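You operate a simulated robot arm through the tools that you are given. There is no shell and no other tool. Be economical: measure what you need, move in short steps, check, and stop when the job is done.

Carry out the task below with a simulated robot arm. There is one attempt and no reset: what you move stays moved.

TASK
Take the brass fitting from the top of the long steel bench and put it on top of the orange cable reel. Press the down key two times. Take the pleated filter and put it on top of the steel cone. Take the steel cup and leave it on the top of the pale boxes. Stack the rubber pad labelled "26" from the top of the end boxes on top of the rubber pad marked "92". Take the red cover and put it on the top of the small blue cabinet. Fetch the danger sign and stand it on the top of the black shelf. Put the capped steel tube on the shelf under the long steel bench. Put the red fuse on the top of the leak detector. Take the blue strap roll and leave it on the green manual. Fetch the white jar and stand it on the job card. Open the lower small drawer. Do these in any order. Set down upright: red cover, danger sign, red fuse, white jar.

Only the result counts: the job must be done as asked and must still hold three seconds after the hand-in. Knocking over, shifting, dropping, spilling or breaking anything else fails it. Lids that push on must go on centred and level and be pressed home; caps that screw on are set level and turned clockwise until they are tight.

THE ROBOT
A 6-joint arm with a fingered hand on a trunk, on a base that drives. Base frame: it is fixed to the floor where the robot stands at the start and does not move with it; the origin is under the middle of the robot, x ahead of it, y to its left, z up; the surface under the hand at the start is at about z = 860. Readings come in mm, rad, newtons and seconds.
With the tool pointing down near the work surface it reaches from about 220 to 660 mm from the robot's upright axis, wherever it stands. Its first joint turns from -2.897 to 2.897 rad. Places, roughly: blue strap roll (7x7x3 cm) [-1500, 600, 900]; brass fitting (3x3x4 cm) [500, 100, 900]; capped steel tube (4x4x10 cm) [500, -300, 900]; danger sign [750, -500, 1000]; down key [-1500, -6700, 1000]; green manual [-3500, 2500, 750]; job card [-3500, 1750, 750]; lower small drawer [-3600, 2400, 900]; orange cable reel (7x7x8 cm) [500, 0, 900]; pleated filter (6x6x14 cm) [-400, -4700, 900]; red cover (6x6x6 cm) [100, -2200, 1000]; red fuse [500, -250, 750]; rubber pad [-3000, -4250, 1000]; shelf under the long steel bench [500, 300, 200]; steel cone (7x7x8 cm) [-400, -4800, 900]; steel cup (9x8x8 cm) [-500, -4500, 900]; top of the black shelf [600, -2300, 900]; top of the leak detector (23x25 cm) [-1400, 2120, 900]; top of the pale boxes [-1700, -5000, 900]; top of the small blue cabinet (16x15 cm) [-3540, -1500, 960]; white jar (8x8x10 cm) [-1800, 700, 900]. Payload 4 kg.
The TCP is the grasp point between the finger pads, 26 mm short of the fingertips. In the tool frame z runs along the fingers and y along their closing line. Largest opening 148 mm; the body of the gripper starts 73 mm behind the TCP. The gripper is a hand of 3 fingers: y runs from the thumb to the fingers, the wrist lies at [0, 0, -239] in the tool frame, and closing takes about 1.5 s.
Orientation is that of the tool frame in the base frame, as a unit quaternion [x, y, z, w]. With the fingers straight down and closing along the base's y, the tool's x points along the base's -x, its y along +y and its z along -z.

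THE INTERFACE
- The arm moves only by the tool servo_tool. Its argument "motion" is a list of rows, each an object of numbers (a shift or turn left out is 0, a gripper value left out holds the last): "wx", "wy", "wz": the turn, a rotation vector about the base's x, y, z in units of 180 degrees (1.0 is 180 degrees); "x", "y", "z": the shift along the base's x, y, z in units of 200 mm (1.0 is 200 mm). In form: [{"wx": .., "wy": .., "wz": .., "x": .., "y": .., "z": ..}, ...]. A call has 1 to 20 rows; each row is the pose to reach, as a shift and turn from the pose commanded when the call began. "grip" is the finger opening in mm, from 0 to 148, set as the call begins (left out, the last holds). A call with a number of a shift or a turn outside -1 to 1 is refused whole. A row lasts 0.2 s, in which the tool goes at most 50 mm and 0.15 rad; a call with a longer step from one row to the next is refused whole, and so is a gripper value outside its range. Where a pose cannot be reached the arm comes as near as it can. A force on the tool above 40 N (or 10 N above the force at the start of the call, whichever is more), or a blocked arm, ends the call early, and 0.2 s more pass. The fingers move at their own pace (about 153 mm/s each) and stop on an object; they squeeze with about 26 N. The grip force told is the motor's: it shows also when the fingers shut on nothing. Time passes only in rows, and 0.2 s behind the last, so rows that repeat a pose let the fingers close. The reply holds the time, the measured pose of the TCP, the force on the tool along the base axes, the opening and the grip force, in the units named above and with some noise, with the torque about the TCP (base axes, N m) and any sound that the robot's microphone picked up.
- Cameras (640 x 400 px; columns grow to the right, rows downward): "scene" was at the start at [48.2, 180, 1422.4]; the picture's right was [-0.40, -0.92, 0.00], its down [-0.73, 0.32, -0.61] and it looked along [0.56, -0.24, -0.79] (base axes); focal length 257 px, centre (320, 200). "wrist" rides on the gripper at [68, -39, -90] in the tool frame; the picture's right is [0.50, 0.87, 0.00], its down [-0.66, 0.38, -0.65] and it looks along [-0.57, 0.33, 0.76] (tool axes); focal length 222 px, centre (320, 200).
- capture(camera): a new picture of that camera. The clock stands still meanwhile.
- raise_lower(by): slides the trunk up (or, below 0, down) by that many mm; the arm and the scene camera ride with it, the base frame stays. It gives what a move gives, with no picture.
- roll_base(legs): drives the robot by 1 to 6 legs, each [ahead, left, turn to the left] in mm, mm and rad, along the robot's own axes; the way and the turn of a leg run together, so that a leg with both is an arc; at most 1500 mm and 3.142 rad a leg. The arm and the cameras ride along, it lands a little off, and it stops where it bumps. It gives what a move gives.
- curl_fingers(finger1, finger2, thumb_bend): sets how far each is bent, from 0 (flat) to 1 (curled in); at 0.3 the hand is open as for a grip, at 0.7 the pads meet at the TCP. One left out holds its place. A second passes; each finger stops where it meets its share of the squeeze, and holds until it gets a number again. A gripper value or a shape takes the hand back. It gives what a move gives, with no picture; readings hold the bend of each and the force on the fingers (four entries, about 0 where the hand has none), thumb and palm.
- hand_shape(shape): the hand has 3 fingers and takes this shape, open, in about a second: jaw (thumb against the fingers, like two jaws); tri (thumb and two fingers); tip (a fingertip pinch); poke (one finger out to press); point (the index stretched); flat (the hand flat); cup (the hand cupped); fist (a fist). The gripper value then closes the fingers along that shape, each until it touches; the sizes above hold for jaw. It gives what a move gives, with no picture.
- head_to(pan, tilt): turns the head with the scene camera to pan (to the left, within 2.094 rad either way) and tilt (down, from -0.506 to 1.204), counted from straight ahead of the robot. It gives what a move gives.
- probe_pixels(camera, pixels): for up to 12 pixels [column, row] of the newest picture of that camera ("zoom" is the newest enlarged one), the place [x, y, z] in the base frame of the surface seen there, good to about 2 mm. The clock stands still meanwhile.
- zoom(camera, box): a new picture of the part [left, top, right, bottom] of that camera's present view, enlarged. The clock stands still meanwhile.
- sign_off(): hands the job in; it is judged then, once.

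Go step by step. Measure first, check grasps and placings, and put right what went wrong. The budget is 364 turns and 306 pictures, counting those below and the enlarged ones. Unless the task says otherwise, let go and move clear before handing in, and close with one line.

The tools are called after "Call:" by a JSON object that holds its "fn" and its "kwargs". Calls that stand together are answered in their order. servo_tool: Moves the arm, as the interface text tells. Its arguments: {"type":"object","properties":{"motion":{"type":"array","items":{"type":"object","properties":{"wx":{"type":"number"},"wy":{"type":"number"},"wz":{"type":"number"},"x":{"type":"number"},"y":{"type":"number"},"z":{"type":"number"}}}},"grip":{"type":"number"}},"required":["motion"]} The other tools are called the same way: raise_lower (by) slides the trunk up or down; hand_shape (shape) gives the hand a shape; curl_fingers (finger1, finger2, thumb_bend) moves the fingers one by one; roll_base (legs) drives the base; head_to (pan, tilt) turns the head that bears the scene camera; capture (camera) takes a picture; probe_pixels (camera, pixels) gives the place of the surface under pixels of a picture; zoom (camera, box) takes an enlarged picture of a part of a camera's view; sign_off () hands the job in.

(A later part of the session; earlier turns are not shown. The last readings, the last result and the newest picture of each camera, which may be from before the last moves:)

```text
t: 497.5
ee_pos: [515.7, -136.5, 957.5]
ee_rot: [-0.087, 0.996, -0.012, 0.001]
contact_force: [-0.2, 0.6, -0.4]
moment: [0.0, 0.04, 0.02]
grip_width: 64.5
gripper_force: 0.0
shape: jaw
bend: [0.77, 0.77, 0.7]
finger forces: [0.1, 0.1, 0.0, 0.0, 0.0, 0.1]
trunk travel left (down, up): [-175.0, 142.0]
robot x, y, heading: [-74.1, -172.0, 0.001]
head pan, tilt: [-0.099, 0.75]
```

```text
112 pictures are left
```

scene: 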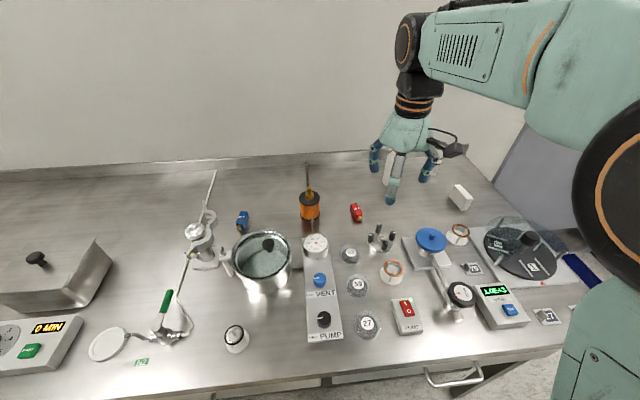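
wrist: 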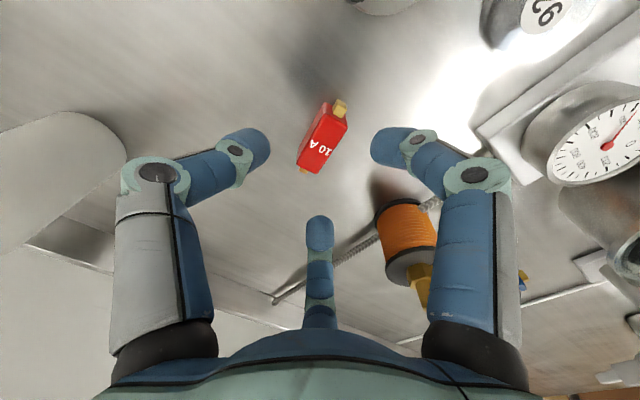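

Call:
{"fn": "servo_tool", "kwargs": {"motion": [{"z": -0.15}, {"z": -0.28}, {"z": -0.34}, {"z": -0.34}]}}

Call:
{"fn": "servo_tool", "kwargs": {"motion": [{}, {}, {}, {}, {}, {}, {}], "grip": 0}}

Call:
{"fn": "servo_tool", "kwargs": {"motion": [{"z": 0.1}, {"z": 0.3}, {"z": 0.5}, {"z": 0.7}, {"z": 0.7}]}}

Call:
{"fn": "capture", "kwargs": {"camera": "wrist"}}

```text
t: 498.5
ee_pos: [516.9, -135.2, 892.9]
ee_rot: [-0.087, 0.996, -0.012, 0.002]
contact_force: [-0.1, -0.3, 0.4]
moment: [-0.01, 0.01, 0.01]
grip_width: 64.3
gripper_force: 0.1
shape: jaw
bend: [0.77, 0.77, 0.7]
finger forces: [0.0, 0.0, 0.0, 0.0, 0.1, 0.0]
trunk travel left (down, up): [-175.0, 142.0]
robot x, y, heading: [-74.2, -169.5, 0.003]
head pan, tilt: [-0.099, 0.75]
```

```text
t: 500.1
ee_pos: [516.8, -134.6, 892.0]
ee_rot: [-0.087, 0.996, -0.012, 0.001]
contact_force: [-1.1, -0.4, 0.2]
moment: [0.03, -0.01, -0.01]
grip_width: 22.7
gripper_force: 25.7
shape: jaw
bend: [0.77, 0.76, 0.7]
finger forces: [20.1, 21.3, 0.1, 0.1, 26.4, 0.1]
trunk travel left (down, up): [-175.0, 142.0]
robot x, y, heading: [-73.9, -169.2, -0.006]
head pan, tilt: [-0.099, 0.75]
```

```text
t: 501.3
ee_pos: [515.5, -132.6, 1033.6]
ee_rot: [-0.087, 0.996, -0.012, 0.001]
contact_force: [-0.6, -0.3, 0.2]
moment: [-0.01, 0.02, 0.0]
grip_width: 22.7
gripper_force: 26.0
shape: jaw
bend: [0.77, 0.76, 0.7]
finger forces: [0.0, 21.7, 0.0, 0.0, 26.4, 0.0]
trunk travel left (down, up): [-175.0, 142.0]
robot x, y, heading: [-76.3, -167.8, -0.007]
head pan, tilt: [-0.099, 0.75]
```

```text
111 pictures are left
```

wrist: 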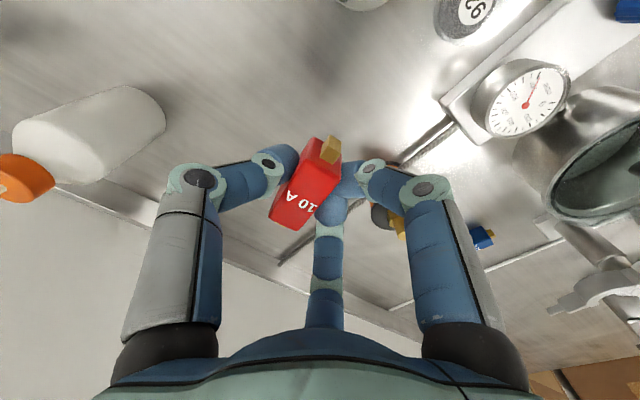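

Held. Check it's level.

Call:
{"fn": "zoom", "kwargs": {"camera": "wrist", "box": [240, 120, 380, 240]}}

Call:
{"fn": "probe_pixels", "kwargs": {"camera": "wrist", "pixels": [[305, 165], [335, 175], [275, 215], [305, 222], [292, 200], [320, 150], [318, 195], [285, 185]]}}

```text
3.33 times, centred on (310, 180) of wrist
```

zoom: 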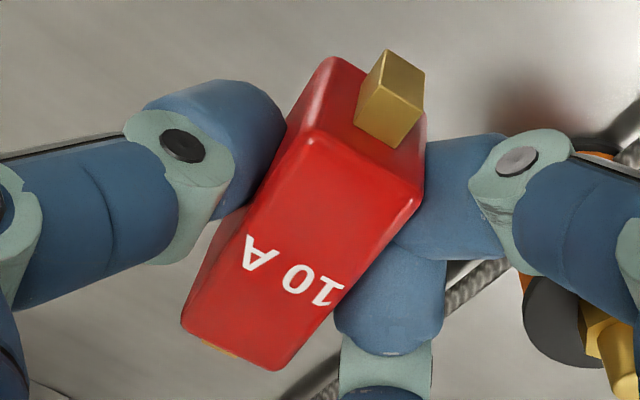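

```text
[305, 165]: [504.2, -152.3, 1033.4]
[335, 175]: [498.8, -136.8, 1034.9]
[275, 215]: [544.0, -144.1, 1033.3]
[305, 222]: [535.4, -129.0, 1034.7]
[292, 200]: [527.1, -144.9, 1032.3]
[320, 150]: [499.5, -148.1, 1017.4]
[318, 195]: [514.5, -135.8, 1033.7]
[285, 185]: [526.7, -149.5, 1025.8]
```

Fuse is level and held; bottom is ~30.5 mm below TCP. Retract and drive to the leak detector.

Call:
{"fn": "servo_tool", "kwargs": {"motion": [{"z": 0.2}, {"z": 0.3, "x": -0.2}, {"z": 0.3, "x": -0.4}, {"z": 0.3, "x": -0.6}, {"z": 0.3, "x": -0.8}, {"z": 0.3, "x": -0.8}]}}

Call:
{"fn": "head_to", "kwargs": {"pan": 0.0, "tilt": 0.4}}

Call:
{"fn": "roll_base", "kwargs": {"legs": [[-330, 0, 0], [0, 1450, 0], [0, 0, 1.57], [0, 900, 0]]}}

Call:
{"fn": "capture", "kwargs": {"camera": "scene"}}

```text
t: 502.7
ee_pos: [358.1, -134.2, 1090.0]
ee_rot: [-0.087, 0.996, -0.012, 0.0]
contact_force: [0.2, -0.4, -0.6]
moment: [0.01, 0.02, -0.03]
grip_width: 22.9
gripper_force: 25.9
shape: jaw
bend: [0.77, 0.76, 0.7]
finger forces: [0.0, 0.0, 0.0, 0.1, 26.5, 0.0]
trunk travel left (down, up): [-175.0, 142.0]
robot x, y, heading: [-79.1, -171.0, -0.006]
head pan, tilt: [-0.099, 0.75]
```

```text
t: 503.5
ee_pos: [356.3, -134.4, 1090.8]
ee_rot: [-0.087, 0.996, -0.012, 0.001]
contact_force: [0.3, 0.0, 0.2]
moment: [0.03, 0.05, 0.02]
grip_width: 23.0
gripper_force: 26.1
shape: jaw
bend: [0.77, 0.76, 0.7]
finger forces: [0.0, 0.1, 0.0, 0.0, 26.5, 0.1]
trunk travel left (down, up): [-175.0, 142.0]
robot x, y, heading: [-79.1, -169.5, -0.001]
head pan, tilt: [0.0, 0.4]
```

```text
t: 529.9
ee_pos: [-1331.8, 1683.0, 1091.1]
ee_rot: [0.782, -0.623, 0.007, -0.009]
contact_force: [0.3, 0.9, 0.4]
moment: [-0.02, 0.02, -0.01]
grip_width: 22.7
gripper_force: 26.1
shape: jaw
bend: [0.77, 0.76, 0.7]
finger forces: [0.0, 0.0, 0.0, 0.0, 26.3, 0.1]
trunk travel left (down, up): [-175.0, 142.0]
robot x, y, heading: [-1273.4, 1253.4, 1.615]
head pan, tilt: [0.0, 0.4]
```

```text
109 pictures are left
```

scene: 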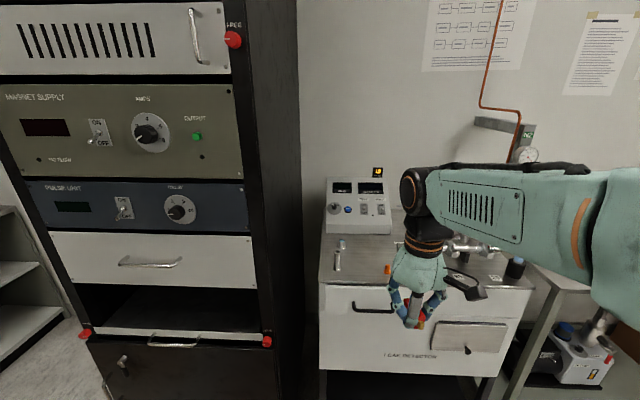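

The leak detector is the white cabinet; look at its top.

Call:
{"fn": "zoom", "kwargs": {"camera": "scene", "box": [310, 170, 550, 380]}}

Call:
{"fn": "probe_pixels", "kwargs": {"camera": "scene", "pixels": [[330, 280], [365, 280], [365, 240], [323, 235], [375, 260], [388, 270], [338, 258], [500, 290], [520, 285], [405, 240], [450, 260], [345, 235]]}}

Call:
{"fn": "capture", "kwargs": {"camera": "wrist"}}

```text
1.90 times, centred on (430, 275) of scene
```

zoom: 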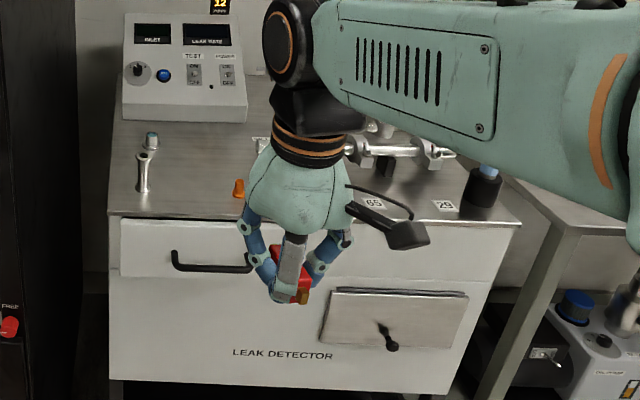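

```text
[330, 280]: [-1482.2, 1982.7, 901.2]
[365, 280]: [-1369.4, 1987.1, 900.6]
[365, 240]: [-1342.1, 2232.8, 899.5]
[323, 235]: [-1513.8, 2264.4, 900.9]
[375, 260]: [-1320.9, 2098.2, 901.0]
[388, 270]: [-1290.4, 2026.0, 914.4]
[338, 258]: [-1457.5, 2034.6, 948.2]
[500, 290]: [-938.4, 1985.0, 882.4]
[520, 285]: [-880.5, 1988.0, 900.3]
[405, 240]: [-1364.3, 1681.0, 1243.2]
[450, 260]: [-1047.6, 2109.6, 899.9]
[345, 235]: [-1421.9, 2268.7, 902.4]
```

```text
107 pictures are left
```

wrist: 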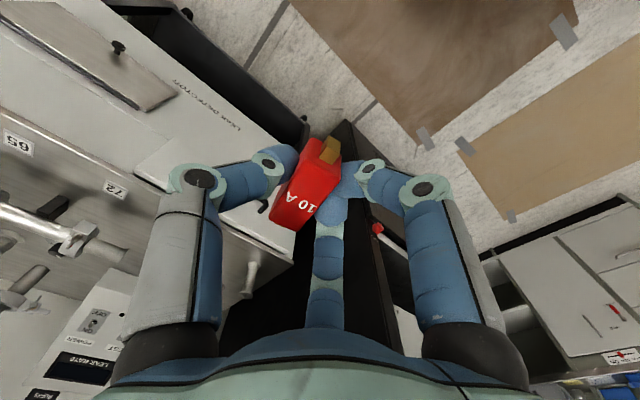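

Surface z 900.5; free area around (-1390,2115). Drive forward 260 and place.

Call:
{"fn": "roll_base", "kwargs": {"legs": [[260, 0, -0.045]]}}

Call:
{"fn": "servo_tool", "kwargs": {"motion": [{"x": 0.0}, {"x": 0.0}]}}

```text
t: 531.8
ee_pos: [-1315.7, 1944.1, 1090.2]
ee_rot: [0.767, -0.642, 0.008, -0.009]
contact_force: [0.3, 0.1, -1.5]
moment: [-0.02, 0.0, 0.01]
grip_width: 22.7
gripper_force: 25.9
shape: jaw
bend: [0.77, 0.76, 0.7]
finger forces: [0.1, 0.0, 0.0, 0.0, 26.4, 0.1]
trunk travel left (down, up): [-175.0, 142.0]
robot x, y, heading: [-1281.1, 1510.7, 1.568]
head pan, tilt: [0.0, 0.4]
```

```text
t: 532.4
ee_pos: [-1315.6, 1944.2, 1090.0]
ee_rot: [0.767, -0.642, 0.008, -0.009]
contact_force: [-1.2, -0.1, -0.5]
moment: [-0.01, 0.0, 0.01]
grip_width: 22.7
gripper_force: 25.5
shape: jaw
bend: [0.77, 0.76, 0.7]
finger forces: [0.1, 0.0, 0.1, 0.1, 26.4, 0.0]
trunk travel left (down, up): [-175.0, 142.0]
robot x, y, heading: [-1280.1, 1509.9, 1.569]
head pan, tilt: [0.0, 0.4]
```

Call:
{"fn": "servo_tool", "kwargs": {"motion": [{"x": -0.1, "y": 0.2}, {"x": -0.2, "y": 0.4}, {"x": -0.3, "y": 0.6}, {"x": -0.386, "y": 0.8}, {"x": -0.386, "y": 0.83, "z": -0.2}, {"x": -0.386, "y": 0.83, "z": -0.4}, {"x": -0.386, "y": 0.83, "z": -0.6}, {"x": -0.386, "y": 0.83, "z": -0.73}, {"x": -0.386, "y": 0.83, "z": -0.73}]}}

Call:
{"fn": "capture", "kwargs": {"camera": "wrist"}}

Call:
{"fn": "head_to", "kwargs": {"pan": 0.1, "tilt": 0.7}}

Call:
{"fn": "capture", "kwargs": {"camera": "scene"}}

```text
t: 534.4
ee_pos: [-1392.6, 2110.3, 944.6]
ee_rot: [0.766, -0.642, 0.008, -0.009]
contact_force: [0.3, -0.3, -1.4]
moment: [0.01, -0.03, -0.01]
grip_width: 22.6
gripper_force: 26.8
shape: jaw
bend: [0.77, 0.76, 0.7]
finger forces: [0.1, 0.0, 0.0, 0.1, 26.3, 0.0]
trunk travel left (down, up): [-175.0, 142.0]
robot x, y, heading: [-1278.1, 1513.7, 1.573]
head pan, tilt: [0.0, 0.4]
```

```text
106 pictures are left
```

wrist: 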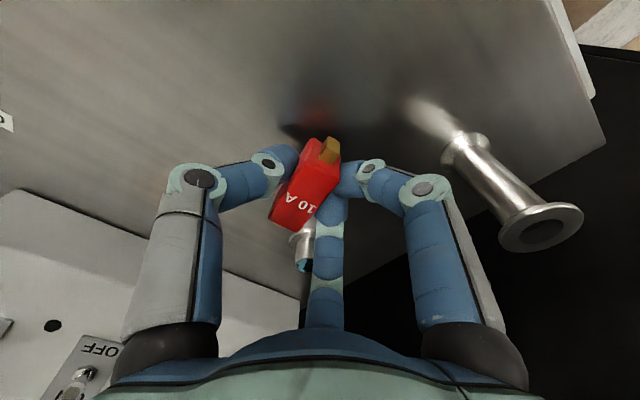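

```text
t: 535.2
ee_pos: [-1392.4, 2109.8, 945.2]
ee_rot: [0.766, -0.642, 0.007, -0.01]
contact_force: [0.9, 0.3, -0.8]
moment: [0.03, 0.03, 0.01]
grip_width: 22.8
gripper_force: 26.4
shape: jaw
bend: [0.77, 0.76, 0.7]
finger forces: [0.0, 0.1, 0.1, 0.1, 26.3, 0.0]
trunk travel left (down, up): [-175.0, 142.0]
robot x, y, heading: [-1281.3, 1510.0, 1.568]
head pan, tilt: [0.099, 0.7]
```

```text
105 pictures are left
```

scene: 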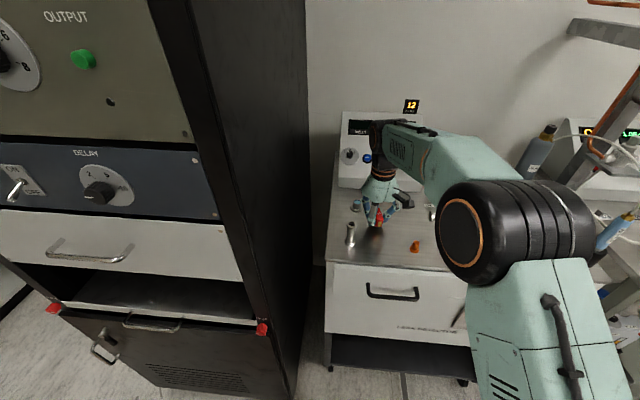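

Call:
{"fn": "probe_pixels", "kwargs": {"camera": "wrist", "pixels": [[301, 240], [302, 264], [540, 220], [465, 140], [330, 145], [318, 130]]}}

Call:
{"fn": "servo_tool", "kwargs": {"motion": [{"z": -0.03}, {"z": -0.055}, {"z": -0.055}]}}

Call:
{"fn": "servo_tool", "kwargs": {"motion": [{"z": -0.01}, {"z": -0.015}, {"z": -0.015}]}}

```text
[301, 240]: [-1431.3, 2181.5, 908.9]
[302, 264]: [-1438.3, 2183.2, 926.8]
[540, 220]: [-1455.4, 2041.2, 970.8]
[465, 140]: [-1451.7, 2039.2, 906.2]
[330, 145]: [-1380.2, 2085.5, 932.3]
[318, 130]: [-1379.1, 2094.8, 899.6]
```

```text
t: 536.0
ee_pos: [-1392.9, 2111.5, 933.4]
ee_rot: [0.766, -0.643, 0.008, -0.01]
contact_force: [-0.2, 0.2, -0.8]
moment: [0.01, -0.01, 0.02]
grip_width: 22.7
gripper_force: 25.6
shape: jaw
bend: [0.77, 0.76, 0.7]
finger forces: [0.1, 0.0, 0.1, 0.0, 26.3, 0.1]
trunk travel left (down, up): [-175.0, 142.0]
robot x, y, heading: [-1279.5, 1510.7, 1.572]
head pan, tilt: [0.099, 0.7]
```

```text
t: 536.8
ee_pos: [-1392.7, 2110.1, 931.5]
ee_rot: [0.767, -0.642, 0.008, -0.008]
contact_force: [-0.2, -0.3, 1.2]
moment: [0.07, -0.04, -0.03]
grip_width: 22.8
gripper_force: 26.0
shape: jaw
bend: [0.77, 0.76, 0.7]
finger forces: [0.0, 0.0, 0.1, 0.0, 26.3, 0.1]
trunk travel left (down, up): [-175.0, 142.0]
robot x, y, heading: [-1279.2, 1515.1, 1.57]
head pan, tilt: [0.099, 0.7]
```

Just touching. 1 mm more, then release with small opening and rise.

Call:
{"fn": "servo_tool", "kwargs": {"motion": [{"z": -0.007}, {"z": -0.007}]}}

Call:
{"fn": "servo_tool", "kwargs": {"motion": [{}, {}, {}, {}, {"z": 0.05}, {"z": 0.2}, {"z": 0.4}, {"z": 0.6}, {"z": 0.75}, {"z": 0.75}], "grip": 50}}

Call:
{"fn": "capture", "kwargs": {"camera": "wrist"}}

Call:
{"fn": "zoom", "kwargs": {"camera": "scene", "box": [320, 150, 480, 270]}}

```text
t: 537.4
ee_pos: [-1392.6, 2112.4, 930.1]
ee_rot: [0.767, -0.642, 0.007, -0.01]
contact_force: [0.1, -1.0, 8.3]
moment: [0.06, -0.15, -0.02]
grip_width: 22.8
gripper_force: 26.1
shape: jaw
bend: [0.77, 0.76, 0.7]
finger forces: [23.1, 0.1, 0.0, 0.1, 27.6, 0.0]
trunk travel left (down, up): [-175.0, 142.0]
robot x, y, heading: [-1283.2, 1513.8, 1.572]
head pan, tilt: [0.099, 0.7]
```

```text
t: 539.6
ee_pos: [-1391.5, 2107.5, 1079.1]
ee_rot: [0.767, -0.642, 0.009, -0.009]
contact_force: [0.3, 0.4, 0.0]
moment: [-0.01, 0.0, -0.01]
grip_width: 49.7
gripper_force: 0.1
shape: jaw
bend: [0.77, 0.77, 0.7]
finger forces: [0.0, 0.0, 0.0, 0.1, 0.0, 0.1]
trunk travel left (down, up): [-175.0, 142.0]
robot x, y, heading: [-1280.7, 1509.6, 1.571]
head pan, tilt: [0.099, 0.7]
```

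```text
104 pictures are left
```

wrist: 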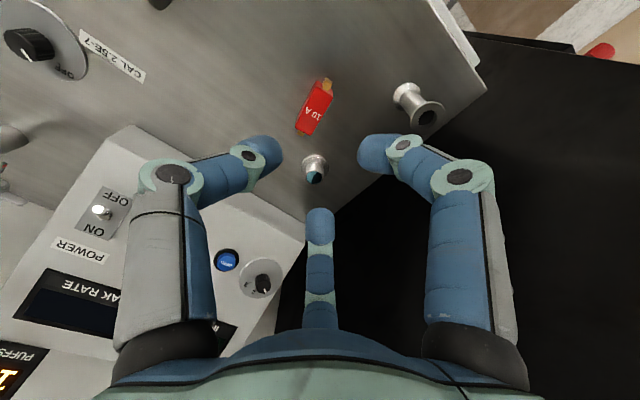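

```text
3.33 times, centred on (400, 210) of scene
```

zoom: 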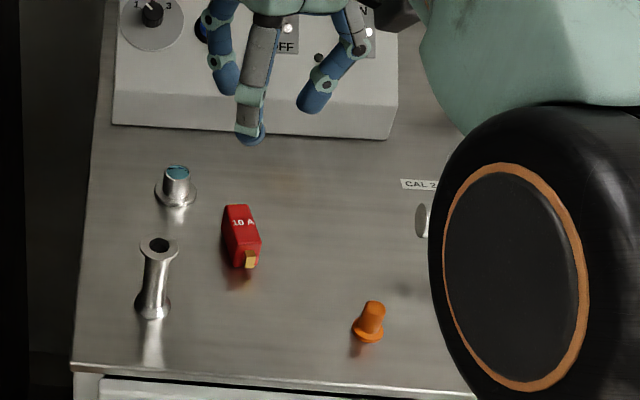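

Fuse stands on the leak detector. Retract, turn around to face the island, and look for the strap roll and jar.

Call:
{"fn": "servo_tool", "kwargs": {"motion": [{"y": -0.2}, {"y": -0.4}, {"y": -0.6}, {"y": -0.8}, {"y": -0.9, "wz": -0.03}, {"y": -0.9, "wz": -0.055}, {"y": -0.9, "wz": -0.055}], "grip": 110}}

Call:
{"fn": "head_to", "kwargs": {"pan": 0.0, "tilt": 0.5}}

Call:
{"fn": "roll_base", "kwargs": {"legs": [[-150, 0, 0], [0, 0, 1.57], [0, 0, 1.57], [0, -300, 0]]}}

Call:
{"fn": "capture", "kwargs": {"camera": "scene"}}

```text
t: 541.2
ee_pos: [-1392.8, 1930.2, 1080.9]
ee_rot: [0.708, -0.706, 0.009, -0.009]
contact_force: [0.4, -0.2, 1.0]
moment: [0.01, -0.01, 0.02]
grip_width: 109.9
gripper_force: 0.1
shape: jaw
bend: [0.27, 0.27, 0.56]
finger forces: [0.0, 0.1, 0.0, 0.0, 0.0, 0.0]
trunk travel left (down, up): [-175.0, 142.0]
robot x, y, heading: [-1277.2, 1510.9, 1.567]
head pan, tilt: [0.099, 0.7]
```

```text
t: 541.9
ee_pos: [-1392.7, 1930.9, 1080.8]
ee_rot: [0.708, -0.706, 0.008, -0.009]
contact_force: [0.2, 0.2, 0.8]
moment: [-0.01, -0.02, 0.01]
grip_width: 109.6
gripper_force: 0.1
shape: jaw
bend: [0.27, 0.27, 0.56]
finger forces: [0.0, 0.1, 0.1, 0.0, 0.0, 0.0]
trunk travel left (down, up): [-175.0, 142.0]
robot x, y, heading: [-1277.8, 1513.4, 1.569]
head pan, tilt: [0.0, 0.499]
```

```text
t: 553.7
ee_pos: [-1475.1, 947.0, 1078.8]
ee_rot: [0.711, 0.703, -0.008, -0.009]
contact_force: [0.2, -0.3, -0.8]
moment: [0.01, -0.02, 0.0]
grip_width: 109.6
gripper_force: 0.1
shape: jaw
bend: [0.27, 0.27, 0.56]
finger forces: [0.0, 0.0, 0.1, 0.0, 0.1, 0.1]
trunk travel left (down, up): [-175.0, 142.0]
robot x, y, heading: [-1580.1, 1368.3, -1.587]
head pan, tilt: [0.0, 0.499]
```

```text
102 pictures are left
```

scene: 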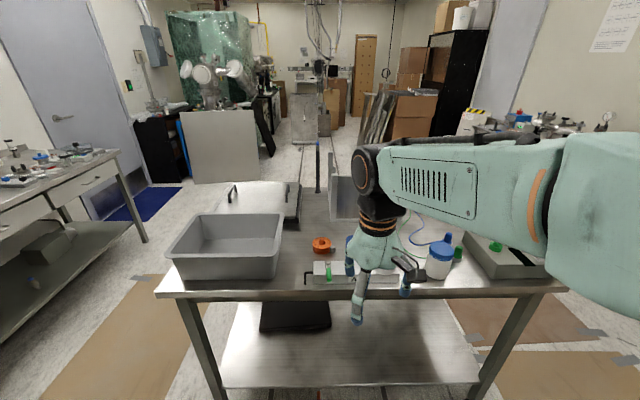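

Call:
{"fn": "zoom", "kwargs": {"camera": "scene", "box": [280, 190, 500, 310]}}

Call:
{"fn": "capture", "kwargs": {"camera": "wrist"}}

Call:
{"fn": "probe_pixels", "kwargs": {"camera": "scene", "pixels": [[322, 243], [440, 262], [440, 248], [447, 240], [200, 290], [290, 290], [500, 270], [330, 200], [456, 255], [415, 285]]}}

```text
2.91 times, centred on (390, 250) of scene
```

zoom: 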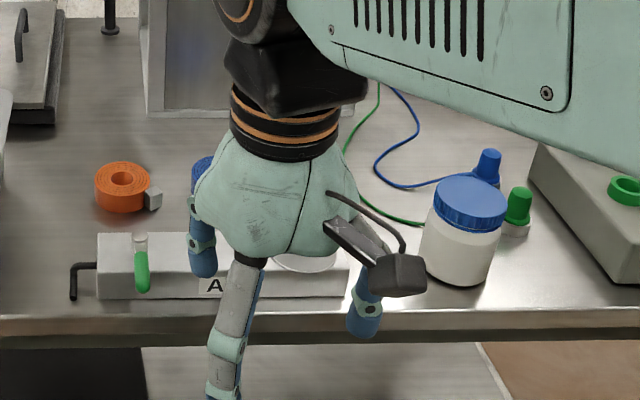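

```text
100 pictures are left
```

wrist: 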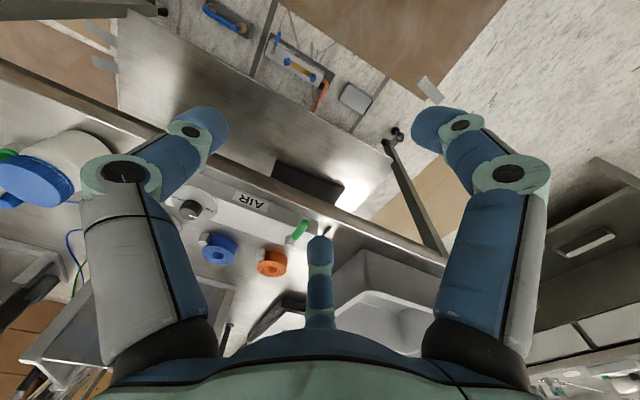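

```text
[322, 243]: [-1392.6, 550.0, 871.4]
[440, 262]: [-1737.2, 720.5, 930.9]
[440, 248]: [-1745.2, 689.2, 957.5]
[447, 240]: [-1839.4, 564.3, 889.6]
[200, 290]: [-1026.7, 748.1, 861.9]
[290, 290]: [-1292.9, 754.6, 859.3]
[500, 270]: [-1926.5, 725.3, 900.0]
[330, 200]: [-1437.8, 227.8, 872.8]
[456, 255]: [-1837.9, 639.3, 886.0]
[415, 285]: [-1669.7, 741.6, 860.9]
```

Call:
{"fn": "zoom", "kwargs": {"camera": "wrist", "box": [160, 180, 330, 300]}}

Call:
{"fn": "probe_pixels", "kwargs": {"camera": "wrist", "pixels": [[219, 252], [204, 245], [235, 258], [219, 238], [219, 264], [205, 235], [250, 200], [195, 205], [272, 262], [300, 230], [180, 195], [290, 215]]}}

```text
3.33 times, centred on (245, 240) of wrist
```

zoom: 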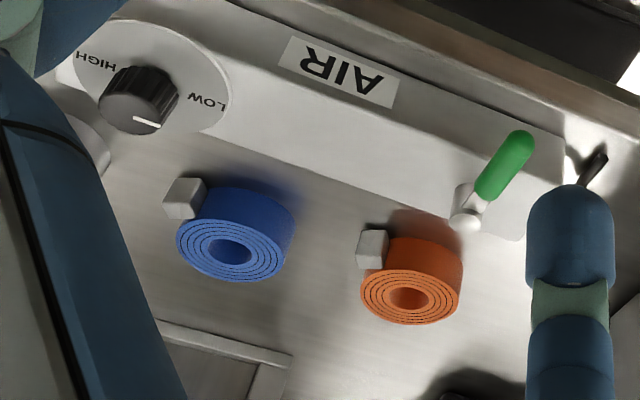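

```text
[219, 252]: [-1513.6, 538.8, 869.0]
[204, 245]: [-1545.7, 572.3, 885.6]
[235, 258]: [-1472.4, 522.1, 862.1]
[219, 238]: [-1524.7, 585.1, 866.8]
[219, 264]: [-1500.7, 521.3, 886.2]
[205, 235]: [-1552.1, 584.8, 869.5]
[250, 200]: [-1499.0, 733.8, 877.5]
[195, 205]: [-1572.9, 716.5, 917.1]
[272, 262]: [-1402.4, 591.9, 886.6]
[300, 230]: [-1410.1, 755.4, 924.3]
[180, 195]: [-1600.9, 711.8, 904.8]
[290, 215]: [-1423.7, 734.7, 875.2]
```

Call:
{"fn": "zoom", "kwargs": {"camera": "wrist", "box": [190, 225, 250, 270]}}

Call:
{"fn": "probe_pixels", "kwargs": {"camera": "zoom", "pixels": [[200, 250], [320, 330], [440, 280], [320, 210], [170, 210], [420, 300], [250, 310], [400, 230]]}}

```text
8.89 times, centred on (220, 248) of wrist
```

zoom: 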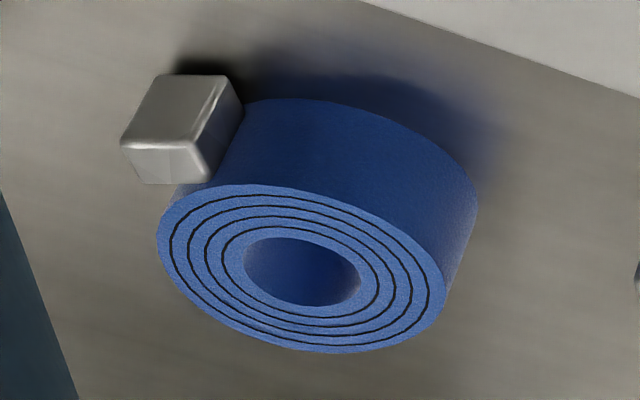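

```text
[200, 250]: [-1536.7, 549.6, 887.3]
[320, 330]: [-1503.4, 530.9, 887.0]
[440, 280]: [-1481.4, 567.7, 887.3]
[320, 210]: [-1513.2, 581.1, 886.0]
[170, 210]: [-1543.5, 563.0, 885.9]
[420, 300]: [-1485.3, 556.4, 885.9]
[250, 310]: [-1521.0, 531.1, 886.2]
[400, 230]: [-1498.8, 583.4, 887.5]
```

Roll centre ≈(-1512,556), radius 32, top 886. Drive 235 mm closer and grasp it from above.

Call:
{"fn": "roll_base", "kwargs": {"legs": [[235, 0, 0.017]]}}

Call:
{"fn": "servo_tool", "kwargs": {"motion": [{}, {}], "grip": 104}}

```text
t: 555.4
ee_pos: [-1473.4, 719.4, 1080.7]
ee_rot: [0.707, 0.707, -0.008, -0.01]
contact_force: [0.1, -0.6, 0.0]
moment: [0.04, 0.0, 0.0]
grip_width: 109.5
gripper_force: 0.0
shape: jaw
bend: [0.27, 0.27, 0.56]
finger forces: [0.0, 0.0, 0.0, 0.1, 0.0, 0.1]
trunk travel left (down, up): [-175.0, 142.0]
robot x, y, heading: [-1582.5, 1141.0, -1.577]
head pan, tilt: [0.0, 0.499]
```

```text
t: 556.0
ee_pos: [-1474.5, 719.8, 1081.2]
ee_rot: [0.708, 0.706, -0.009, -0.01]
contact_force: [-0.3, 0.5, 0.5]
moment: [-0.02, 0.0, -0.04]
grip_width: 104.4
gripper_force: 0.0
shape: jaw
bend: [0.28, 0.28, 0.74]
finger forces: [0.0, 0.0, 0.0, 0.0, 0.0, 0.0]
trunk travel left (down, up): [-175.0, 142.0]
robot x, y, heading: [-1582.0, 1138.7, -1.58]
head pan, tilt: [0.0, 0.499]
```

Call:
{"fn": "servo_tool", "kwargs": {"motion": [{"x": -0.05, "y": -0.2}, {"x": -0.1, "y": -0.4}, {"x": -0.15, "y": -0.6}, {"x": -0.19, "y": -0.82}, {"x": -0.19, "y": -0.82, "z": -0.2}, {"x": -0.19, "y": -0.82, "z": -0.4}, {"x": -0.19, "y": -0.82, "z": -0.6}, {"x": -0.19, "y": -0.82, "z": -0.6}]}}

Call:
{"fn": "capture", "kwargs": {"camera": "wrist"}}

```text
t: 557.8
ee_pos: [-1511.5, 553.3, 959.3]
ee_rot: [0.708, 0.706, -0.008, -0.009]
contact_force: [-0.4, 0.2, -0.6]
moment: [0.01, -0.01, 0.0]
grip_width: 104.3
gripper_force: 0.0
shape: jaw
bend: [0.28, 0.28, 0.74]
finger forces: [0.0, 0.1, 0.1, 0.1, 0.0, 0.1]
trunk travel left (down, up): [-175.0, 142.0]
robot x, y, heading: [-1579.5, 1134.1, -1.581]
head pan, tilt: [0.0, 0.499]
```

```text
97 pictures are left
```

wrist: 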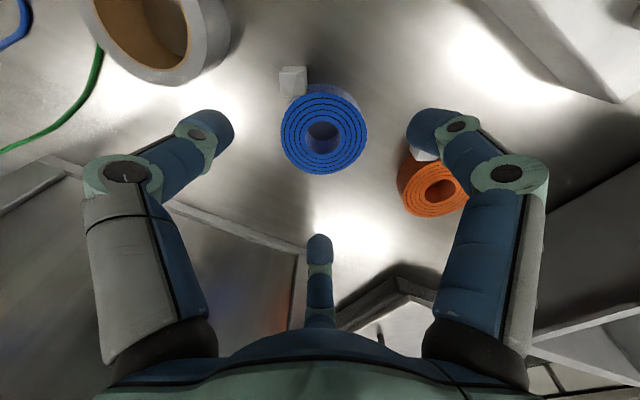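

Call:
{"fn": "servo_tool", "kwargs": {"motion": [{"z": -0.15, "y": 0.012}, {"z": -0.28, "y": 0.012}, {"z": -0.348, "y": 0.012}, {"z": -0.348, "y": 0.012}]}}

Call:
{"fn": "servo_tool", "kwargs": {"motion": [{}, {}, {}, {}, {}, {}, {}], "grip": 0}}

Call:
{"fn": "servo_tool", "kwargs": {"motion": [{"z": 0.1}, {"z": 0.3}, {"z": 0.5}, {"z": 0.75}, {"z": 0.95}, {"z": 0.95}]}}

Call:
{"fn": "capture", "kwargs": {"camera": "wrist"}}

```text
t: 558.8
ee_pos: [-1512.4, 557.9, 886.8]
ee_rot: [0.709, 0.706, -0.008, -0.009]
contact_force: [-0.5, 0.1, 1.8]
moment: [-0.02, -0.07, 0.0]
grip_width: 104.5
gripper_force: 0.1
shape: jaw
bend: [0.28, 0.28, 0.74]
finger forces: [1.0, 1.0, 0.0, 0.0, 0.0, 0.0]
trunk travel left (down, up): [-175.0, 142.0]
robot x, y, heading: [-1582.2, 1133.8, -1.578]
head pan, tilt: [0.0, 0.499]
```

```text
t: 560.4
ee_pos: [-1512.7, 556.9, 886.9]
ee_rot: [0.707, 0.707, -0.008, -0.009]
contact_force: [-0.6, -1.2, -0.6]
moment: [-0.04, 0.02, 0.01]
grip_width: 52.8
gripper_force: 25.9
shape: jaw
bend: [0.78, 0.35, 0.69]
finger forces: [19.9, 22.2, 0.0, 0.0, 24.5, 0.0]
trunk travel left (down, up): [-175.0, 142.0]
robot x, y, heading: [-1583.7, 1139.6, -1.577]
head pan, tilt: [0.0, 0.499]
```

```text
t: 561.8
ee_pos: [-1512.2, 561.3, 1080.0]
ee_rot: [0.708, 0.706, -0.007, -0.009]
contact_force: [0.2, 0.2, -0.7]
moment: [-0.06, 0.01, -0.03]
grip_width: 52.4
gripper_force: 26.2
shape: jaw
bend: [0.78, 0.35, 0.69]
finger forces: [18.6, 21.3, 0.1, 0.1, 23.9, 0.0]
trunk travel left (down, up): [-175.0, 142.0]
robot x, y, heading: [-1586.2, 1138.3, -1.582]
head pan, tilt: [0.0, 0.499]
```

```text
96 pictures are left
```

wrist: 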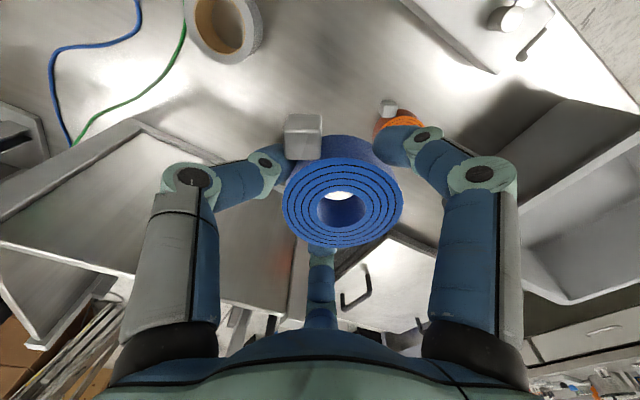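

Strap roll held. Retract and drive toward the manual/job-card counter.

Call:
{"fn": "servo_tool", "kwargs": {"motion": [{"y": 0.2}, {"y": 0.4}, {"y": 0.6}, {"y": 0.8}, {"y": 0.8}]}}

Call:
{"fn": "roll_base", "kwargs": {"legs": [[-330, 0, 0], [0, 0, -1.57], [1000, 0, 0]]}}

Call:
{"fn": "head_to", "kwargs": {"pan": -0.35, "tilt": 0.4}}

Call:
{"fn": "capture", "kwargs": {"camera": "scene"}}

```text
t: 563.0
ee_pos: [-1513.8, 715.9, 1081.3]
ee_rot: [0.708, 0.706, -0.008, -0.009]
contact_force: [0.1, 0.3, -1.4]
moment: [0.02, 0.02, 0.0]
grip_width: 52.3
gripper_force: 25.7
shape: jaw
bend: [0.78, 0.35, 0.69]
finger forces: [18.8, 21.4, 0.0, 0.0, 23.8, 0.0]
trunk travel left (down, up): [-175.0, 142.0]
robot x, y, heading: [-1585.8, 1142.9, -1.575]
head pan, tilt: [0.0, 0.499]
```

```text
t: 573.7
ee_pos: [-2969.2, 1408.3, 1082.8]
ee_rot: [1.0, -0.002, 0.0, -0.012]
contact_force: [0.2, -0.3, -1.7]
moment: [0.01, 0.01, 0.0]
grip_width: 52.1
gripper_force: 26.3
shape: jaw
bend: [0.78, 0.35, 0.69]
finger forces: [18.5, 21.4, 0.0, 0.1, 23.4, 0.0]
trunk travel left (down, up): [-175.0, 142.0]
robot x, y, heading: [-2542.7, 1479.9, 3.126]
head pan, tilt: [0.0, 0.499]
```

```text
t: 574.5
ee_pos: [-2968.6, 1408.7, 1081.6]
ee_rot: [1.0, -0.003, 0.0, -0.012]
contact_force: [0.6, -0.8, -1.3]
moment: [0.02, 0.02, -0.02]
grip_width: 51.9
gripper_force: 25.8
shape: jaw
bend: [0.78, 0.35, 0.69]
finger forces: [18.6, 21.4, 0.0, 0.0, 23.4, 0.0]
trunk travel left (down, up): [-175.0, 142.0]
robot x, y, heading: [-2548.4, 1479.2, 3.132]
head pan, tilt: [-0.351, 0.4]
```

```text
95 pictures are left
```

scene: 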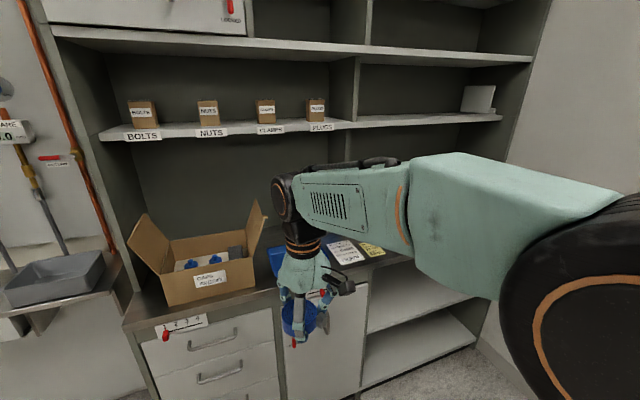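

Call:
{"fn": "roll_base", "kwargs": {"legs": [[0, -600, 0]]}}

Call:
{"fn": "head_to", "kwargs": {"pan": 0.2, "tilt": 0.5}}

Call:
{"fn": "capture", "kwargs": {"camera": "scene"}}

```text
t: 580.1
ee_pos: [-2960.5, 1992.5, 1081.2]
ee_rot: [1.0, -0.007, 0.0, -0.013]
contact_force: [0.5, 0.1, -0.6]
moment: [0.04, 0.06, -0.02]
grip_width: 52.0
gripper_force: 25.8
shape: jaw
bend: [0.78, 0.35, 0.69]
finger forces: [18.6, 21.4, 0.0, 0.0, 23.4, 0.0]
trunk travel left (down, up): [-175.0, 142.0]
robot x, y, heading: [-2538.0, 2059.6, 3.123]
head pan, tilt: [-0.351, 0.4]
```

```text
t: 581.0
ee_pos: [-2959.0, 1990.6, 1081.9]
ee_rot: [1.0, -0.007, 0.001, -0.013]
contact_force: [-0.1, 0.1, -2.1]
moment: [0.04, 0.01, -0.01]
grip_width: 51.8
gripper_force: 26.0
shape: jaw
bend: [0.78, 0.35, 0.69]
finger forces: [18.5, 21.3, 0.1, 0.1, 23.4, 0.1]
trunk travel left (down, up): [-175.0, 142.0]
robot x, y, heading: [-2535.1, 2059.7, 3.129]
head pan, tilt: [0.201, 0.499]
```

```text
94 pictures are left
```

scene: 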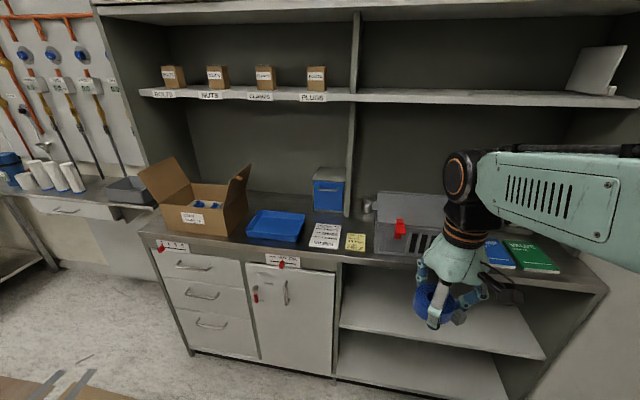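

Call:
{"fn": "servo_tool", "kwargs": {"motion": [{"y": -0.2}, {"y": -0.4}, {"y": -0.6}, {"y": -0.8}, {"y": -1.0}, {"y": -1.0}]}}

Call:
{"fn": "head_to", "kwargs": {"pan": -0.25, "tilt": 0.55}}

Call:
{"fn": "capture", "kwargs": {"camera": "scene"}}

```text
t: 582.4
ee_pos: [-2962.2, 1792.5, 1083.0]
ee_rot: [1.0, -0.007, 0.002, -0.012]
contact_force: [-0.7, 0.3, -0.7]
moment: [0.02, 0.01, 0.02]
grip_width: 51.5
gripper_force: 26.1
shape: jaw
bend: [0.78, 0.35, 0.69]
finger forces: [18.3, 21.6, 0.0, 0.0, 23.5, 0.0]
trunk travel left (down, up): [-175.0, 142.0]
robot x, y, heading: [-2539.1, 2060.2, 3.122]
head pan, tilt: [0.201, 0.499]
```

```text
t: 583.3
ee_pos: [-2962.1, 1791.8, 1082.3]
ee_rot: [1.0, -0.007, 0.001, -0.013]
contact_force: [-0.4, -0.3, -1.8]
moment: [0.01, 0.0, -0.01]
grip_width: 52.0
gripper_force: 25.8
shape: jaw
bend: [0.78, 0.35, 0.69]
finger forces: [18.4, 21.5, 0.0, 0.0, 23.5, 0.0]
trunk travel left (down, up): [-175.0, 142.0]
robot x, y, heading: [-2540.4, 2055.2, 3.12]
head pan, tilt: [-0.25, 0.55]
```

```text
93 pictures are left
```

scene: 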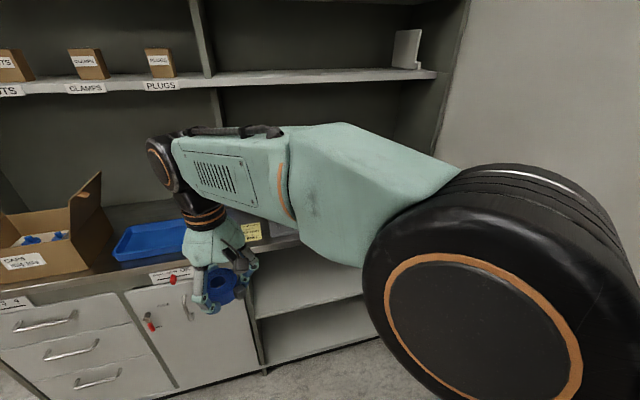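

Call:
{"fn": "servo_tool", "kwargs": {"motion": [{"y": 0.2}, {"y": 0.4}, {"y": 0.6}, {"y": 0.8}, {"y": 1.0}, {"y": 1.0}]}}

Call:
{"fn": "roll_base", "kwargs": {"legs": [[0, -330, 0]]}}

Call:
{"fn": "head_to", "kwargs": {"pan": 0.2, "tilt": 0.55}}

Call:
{"fn": "capture", "kwargs": {"camera": "scene"}}

```text
t: 584.7
ee_pos: [-2963.4, 1992.4, 1081.4]
ee_rot: [1.0, -0.007, 0.0, -0.012]
contact_force: [-0.2, 0.1, -1.1]
moment: [0.04, 0.0, 0.03]
grip_width: 51.7
gripper_force: 25.7
shape: jaw
bend: [0.78, 0.35, 0.69]
finger forces: [18.4, 21.6, 0.1, 0.1, 23.5, 0.0]
trunk travel left (down, up): [-175.0, 142.0]
robot x, y, heading: [-2538.9, 2058.2, 3.123]
head pan, tilt: [-0.25, 0.55]
```

```text
t: 587.4
ee_pos: [-2958.5, 2228.9, 1082.2]
ee_rot: [1.0, -0.01, 0.0, -0.02]
contact_force: [-0.1, -0.2, -1.7]
moment: [0.02, 0.0, -0.01]
grip_width: 51.8
gripper_force: 25.8
shape: jaw
bend: [0.78, 0.35, 0.69]
finger forces: [18.5, 21.6, 0.1, 0.0, 23.5, 0.1]
trunk travel left (down, up): [-175.0, 142.0]
robot x, y, heading: [-2533.8, 2307.1, 3.116]
head pan, tilt: [-0.25, 0.55]
stopped in leg 1: the robot was blocked; the commanded pose is now the measured one
```

```text
t: 588.3
ee_pos: [-2959.0, 2228.2, 1082.2]
ee_rot: [1.0, -0.008, -0.001, -0.021]
contact_force: [-0.1, -0.4, -1.3]
moment: [0.05, -0.02, 0.04]
grip_width: 51.5
gripper_force: 25.6
shape: jaw
bend: [0.78, 0.35, 0.69]
finger forces: [18.4, 21.5, 0.0, 0.0, 23.7, 0.0]
trunk travel left (down, up): [-175.0, 142.0]
robot x, y, heading: [-2534.5, 2309.9, 3.118]
head pan, tilt: [0.201, 0.55]
```

```text
92 pictures are left
```

scene: 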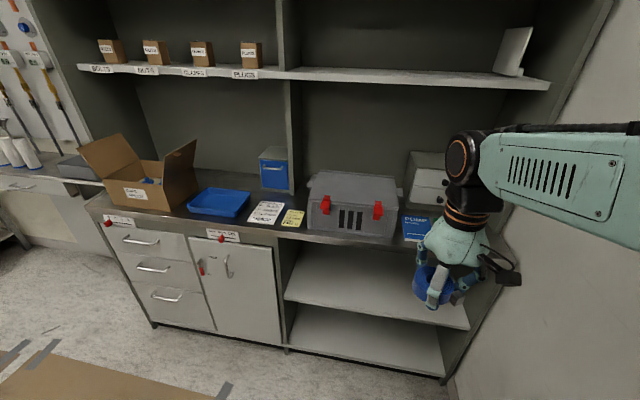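

Call:
{"fn": "probe_pixels", "kwargs": {"camera": "scene", "pixels": [[265, 212], [292, 218], [430, 180], [428, 200], [418, 230], [400, 78], [300, 70], [350, 185], [345, 235], [275, 170], [260, 225], [395, 245]]}}

Call:
{"fn": "capture", "kwargs": {"camera": "wrist"}}

Call:
{"fn": "zoom", "kwargs": {"camera": "scene", "box": [230, 130, 480, 290]}}

```text
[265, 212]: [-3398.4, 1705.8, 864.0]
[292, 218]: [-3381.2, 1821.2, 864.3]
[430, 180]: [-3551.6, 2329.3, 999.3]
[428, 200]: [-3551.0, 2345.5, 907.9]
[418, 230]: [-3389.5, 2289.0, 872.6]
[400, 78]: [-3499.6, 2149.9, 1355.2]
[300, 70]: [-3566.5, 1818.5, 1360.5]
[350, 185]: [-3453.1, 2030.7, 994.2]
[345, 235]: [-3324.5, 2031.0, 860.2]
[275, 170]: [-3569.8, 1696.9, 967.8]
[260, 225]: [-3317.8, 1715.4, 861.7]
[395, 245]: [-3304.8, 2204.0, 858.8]
```

```text
91 pictures are left
```

wrist: 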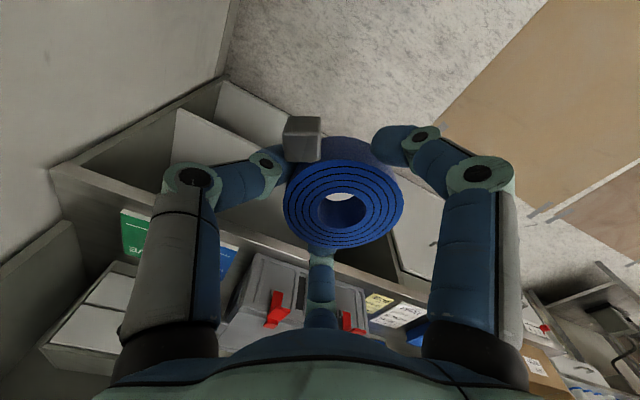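

```text
2.50 times, centred on (355, 210) of scene
```

zoom: 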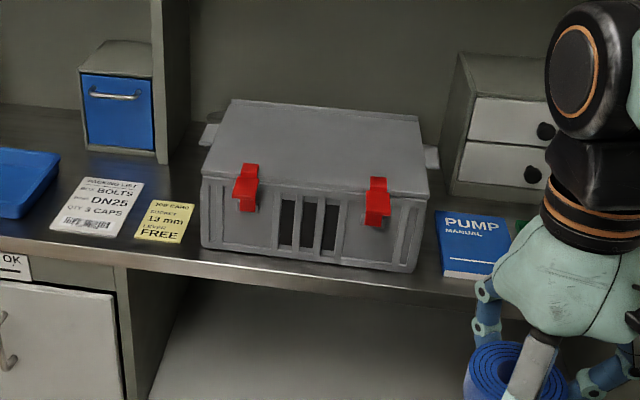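

Call:
{"fn": "probe_pixels", "kwargs": {"camera": "wrist", "pixels": [[135, 232], [128, 215], [145, 225], [130, 250], [215, 245], [230, 270], [100, 150], [80, 320], [110, 290], [95, 350], [30, 250]]}}

Call:
{"fn": "zoom", "kwargs": {"camera": "wrist", "box": [0, 180, 260, 400]}}

```text
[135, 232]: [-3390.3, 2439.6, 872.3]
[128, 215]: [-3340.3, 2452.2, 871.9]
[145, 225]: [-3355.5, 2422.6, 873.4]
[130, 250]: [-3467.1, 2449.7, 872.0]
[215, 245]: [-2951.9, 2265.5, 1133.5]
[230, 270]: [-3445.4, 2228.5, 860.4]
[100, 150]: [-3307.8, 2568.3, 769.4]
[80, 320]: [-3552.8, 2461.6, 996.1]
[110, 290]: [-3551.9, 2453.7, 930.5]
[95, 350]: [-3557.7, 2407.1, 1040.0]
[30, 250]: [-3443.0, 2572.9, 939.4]
```

```text
1.82 times, centred on (130, 290) of wrist
```

zoom: 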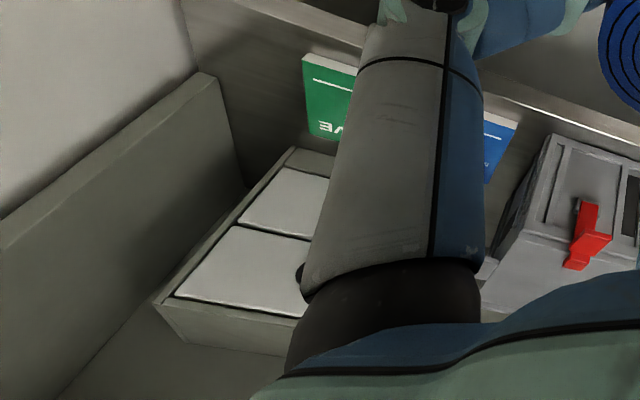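

Green manual is to the right, about y 2375–2455, top z 872. Move closer and get a clear wrist view.

Call:
{"fn": "roll_base", "kwargs": {"legs": [[220, 0, 0.02]]}}

Call:
{"fn": "servo_tool", "kwargs": {"motion": [{"y": 0.2}, {"y": 0.4}, {"y": 0.6}, {"y": 0.8}, {"y": 1.0}, {"y": 1.0}]}}

Call:
{"fn": "capture", "kwargs": {"camera": "wrist"}}

Call:
{"fn": "capture", "kwargs": {"camera": "scene"}}

```text
t: 590.1
ee_pos: [-3171.9, 2219.4, 1083.5]
ee_rot: [1.0, 0.0, -0.004, -0.021]
contact_force: [-0.6, -0.1, -0.7]
moment: [0.03, -0.01, 0.05]
grip_width: 51.2
gripper_force: 26.7
shape: jaw
bend: [0.78, 0.35, 0.69]
finger forces: [18.6, 22.0, 0.0, 0.1, 23.2, 0.1]
trunk travel left (down, up): [-175.0, 142.0]
robot x, y, heading: [-2753.7, 2309.6, 3.142]
head pan, tilt: [0.201, 0.55]
stopped in leg 1: the robot was blocked; the commanded pose is now the measured one
```

```text
t: 591.5
ee_pos: [-3196.3, 2423.9, 1079.5]
ee_rot: [1.0, 0.001, 0.008, -0.019]
contact_force: [-0.7, 0.8, -0.2]
moment: [-0.01, 0.01, -0.01]
grip_width: 51.2
gripper_force: 25.6
shape: jaw
bend: [0.78, 0.35, 0.69]
finger forces: [18.2, 21.7, 0.0, 0.1, 22.6, 0.1]
trunk travel left (down, up): [-175.0, 142.0]
robot x, y, heading: [-2755.9, 2308.5, 3.141]
head pan, tilt: [0.201, 0.55]
```

```text
88 pictures are left
```

wrist: 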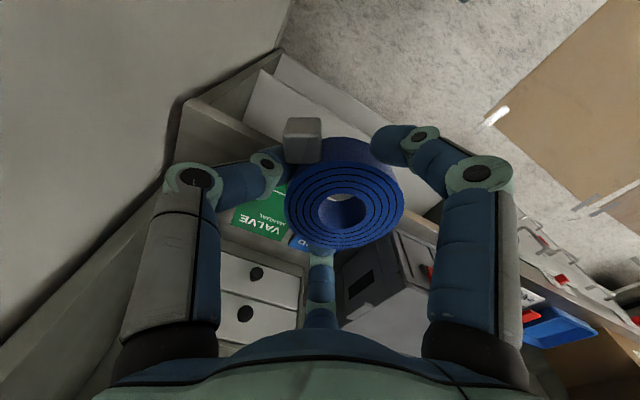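

```text
87 pictures are left
```

scene: 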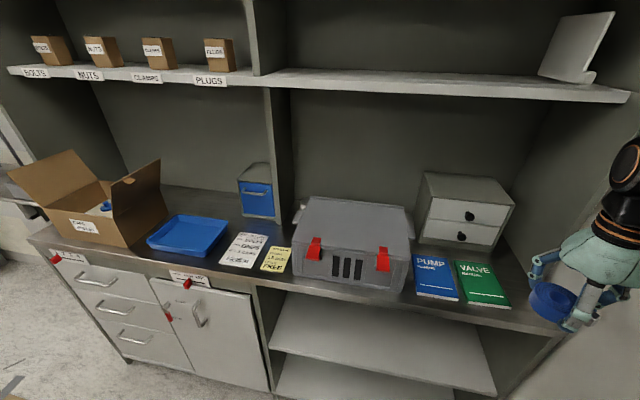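

Call:
{"fn": "probe_pixels", "kwargs": {"camera": "scene", "pixels": [[458, 263], [489, 264], [508, 304], [468, 302], [482, 283], [463, 237], [470, 215], [425, 240], [495, 245], [462, 230], [440, 235], [480, 235]]}}

Call:
{"fn": "zoom", "kwargs": {"camera": "scene", "box": [400, 160, 560, 320]}}

Call:
{"fn": "probe_pixels", "kwargs": {"camera": "wrist", "pixels": [[345, 240], [295, 220], [398, 215], [340, 190], [300, 125]]}}

```text
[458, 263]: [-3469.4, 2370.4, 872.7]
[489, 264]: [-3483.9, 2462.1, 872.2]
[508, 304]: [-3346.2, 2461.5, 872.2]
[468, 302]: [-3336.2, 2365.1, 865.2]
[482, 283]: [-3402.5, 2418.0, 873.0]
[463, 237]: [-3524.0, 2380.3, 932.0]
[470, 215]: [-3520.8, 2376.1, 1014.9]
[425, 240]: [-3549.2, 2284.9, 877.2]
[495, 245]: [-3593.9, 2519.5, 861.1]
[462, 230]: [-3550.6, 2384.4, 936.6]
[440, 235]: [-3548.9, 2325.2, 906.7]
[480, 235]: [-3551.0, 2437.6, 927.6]
```

```text
2.50 times, centred on (480, 240) of scene
```

zoom: 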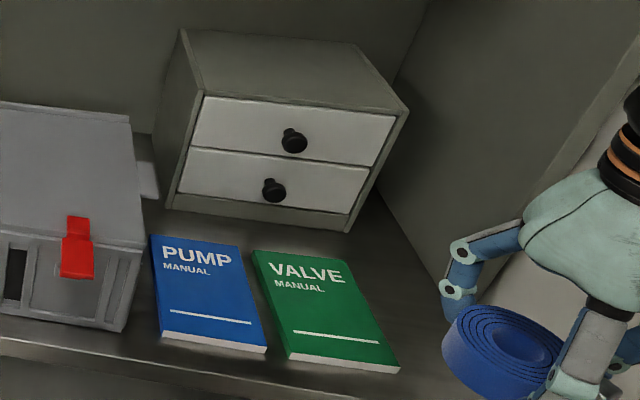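

```text
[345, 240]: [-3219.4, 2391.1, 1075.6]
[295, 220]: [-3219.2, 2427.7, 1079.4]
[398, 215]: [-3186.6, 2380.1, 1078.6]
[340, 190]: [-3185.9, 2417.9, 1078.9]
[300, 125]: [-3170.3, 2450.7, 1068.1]
```

Manual centre (-3408,2415), top 872.5; the roll is centred at TCP+(1,−14). I'll place it toward the manual's front (-3382,2413) so the drawer stays free. Ease off the wall and advance a bit.

Call:
{"fn": "roll_base", "kwargs": {"legs": [[0, 40, 0], [80, 0, 0]]}}

Call:
{"fn": "servo_tool", "kwargs": {"motion": [{}, {}]}}

```text
t: 593.2
ee_pos: [-3255.5, 2401.3, 1083.8]
ee_rot: [1.0, 0.001, 0.0, -0.012]
contact_force: [-0.8, 0.2, -1.7]
moment: [0.05, -0.01, 0.01]
grip_width: 50.8
gripper_force: 26.6
shape: jaw
bend: [0.78, 0.35, 0.69]
finger forces: [18.2, 21.8, 0.0, 0.1, 22.6, 0.1]
trunk travel left (down, up): [-175.0, 142.0]
robot x, y, heading: [-2832.6, 2268.1, 3.132]
head pan, tilt: [0.201, 0.55]
```

```text
t: 593.8
ee_pos: [-3254.7, 2399.1, 1085.1]
ee_rot: [1.0, 0.001, -0.001, -0.013]
contact_force: [-0.8, 0.3, -1.0]
moment: [0.0, 0.01, -0.01]
grip_width: 51.1
gripper_force: 25.6
shape: jaw
bend: [0.78, 0.35, 0.69]
finger forces: [18.2, 21.7, 0.0, 0.0, 22.7, 0.1]
trunk travel left (down, up): [-175.0, 142.0]
robot x, y, heading: [-2831.4, 2268.5, 3.135]
head pan, tilt: [0.201, 0.55]
```

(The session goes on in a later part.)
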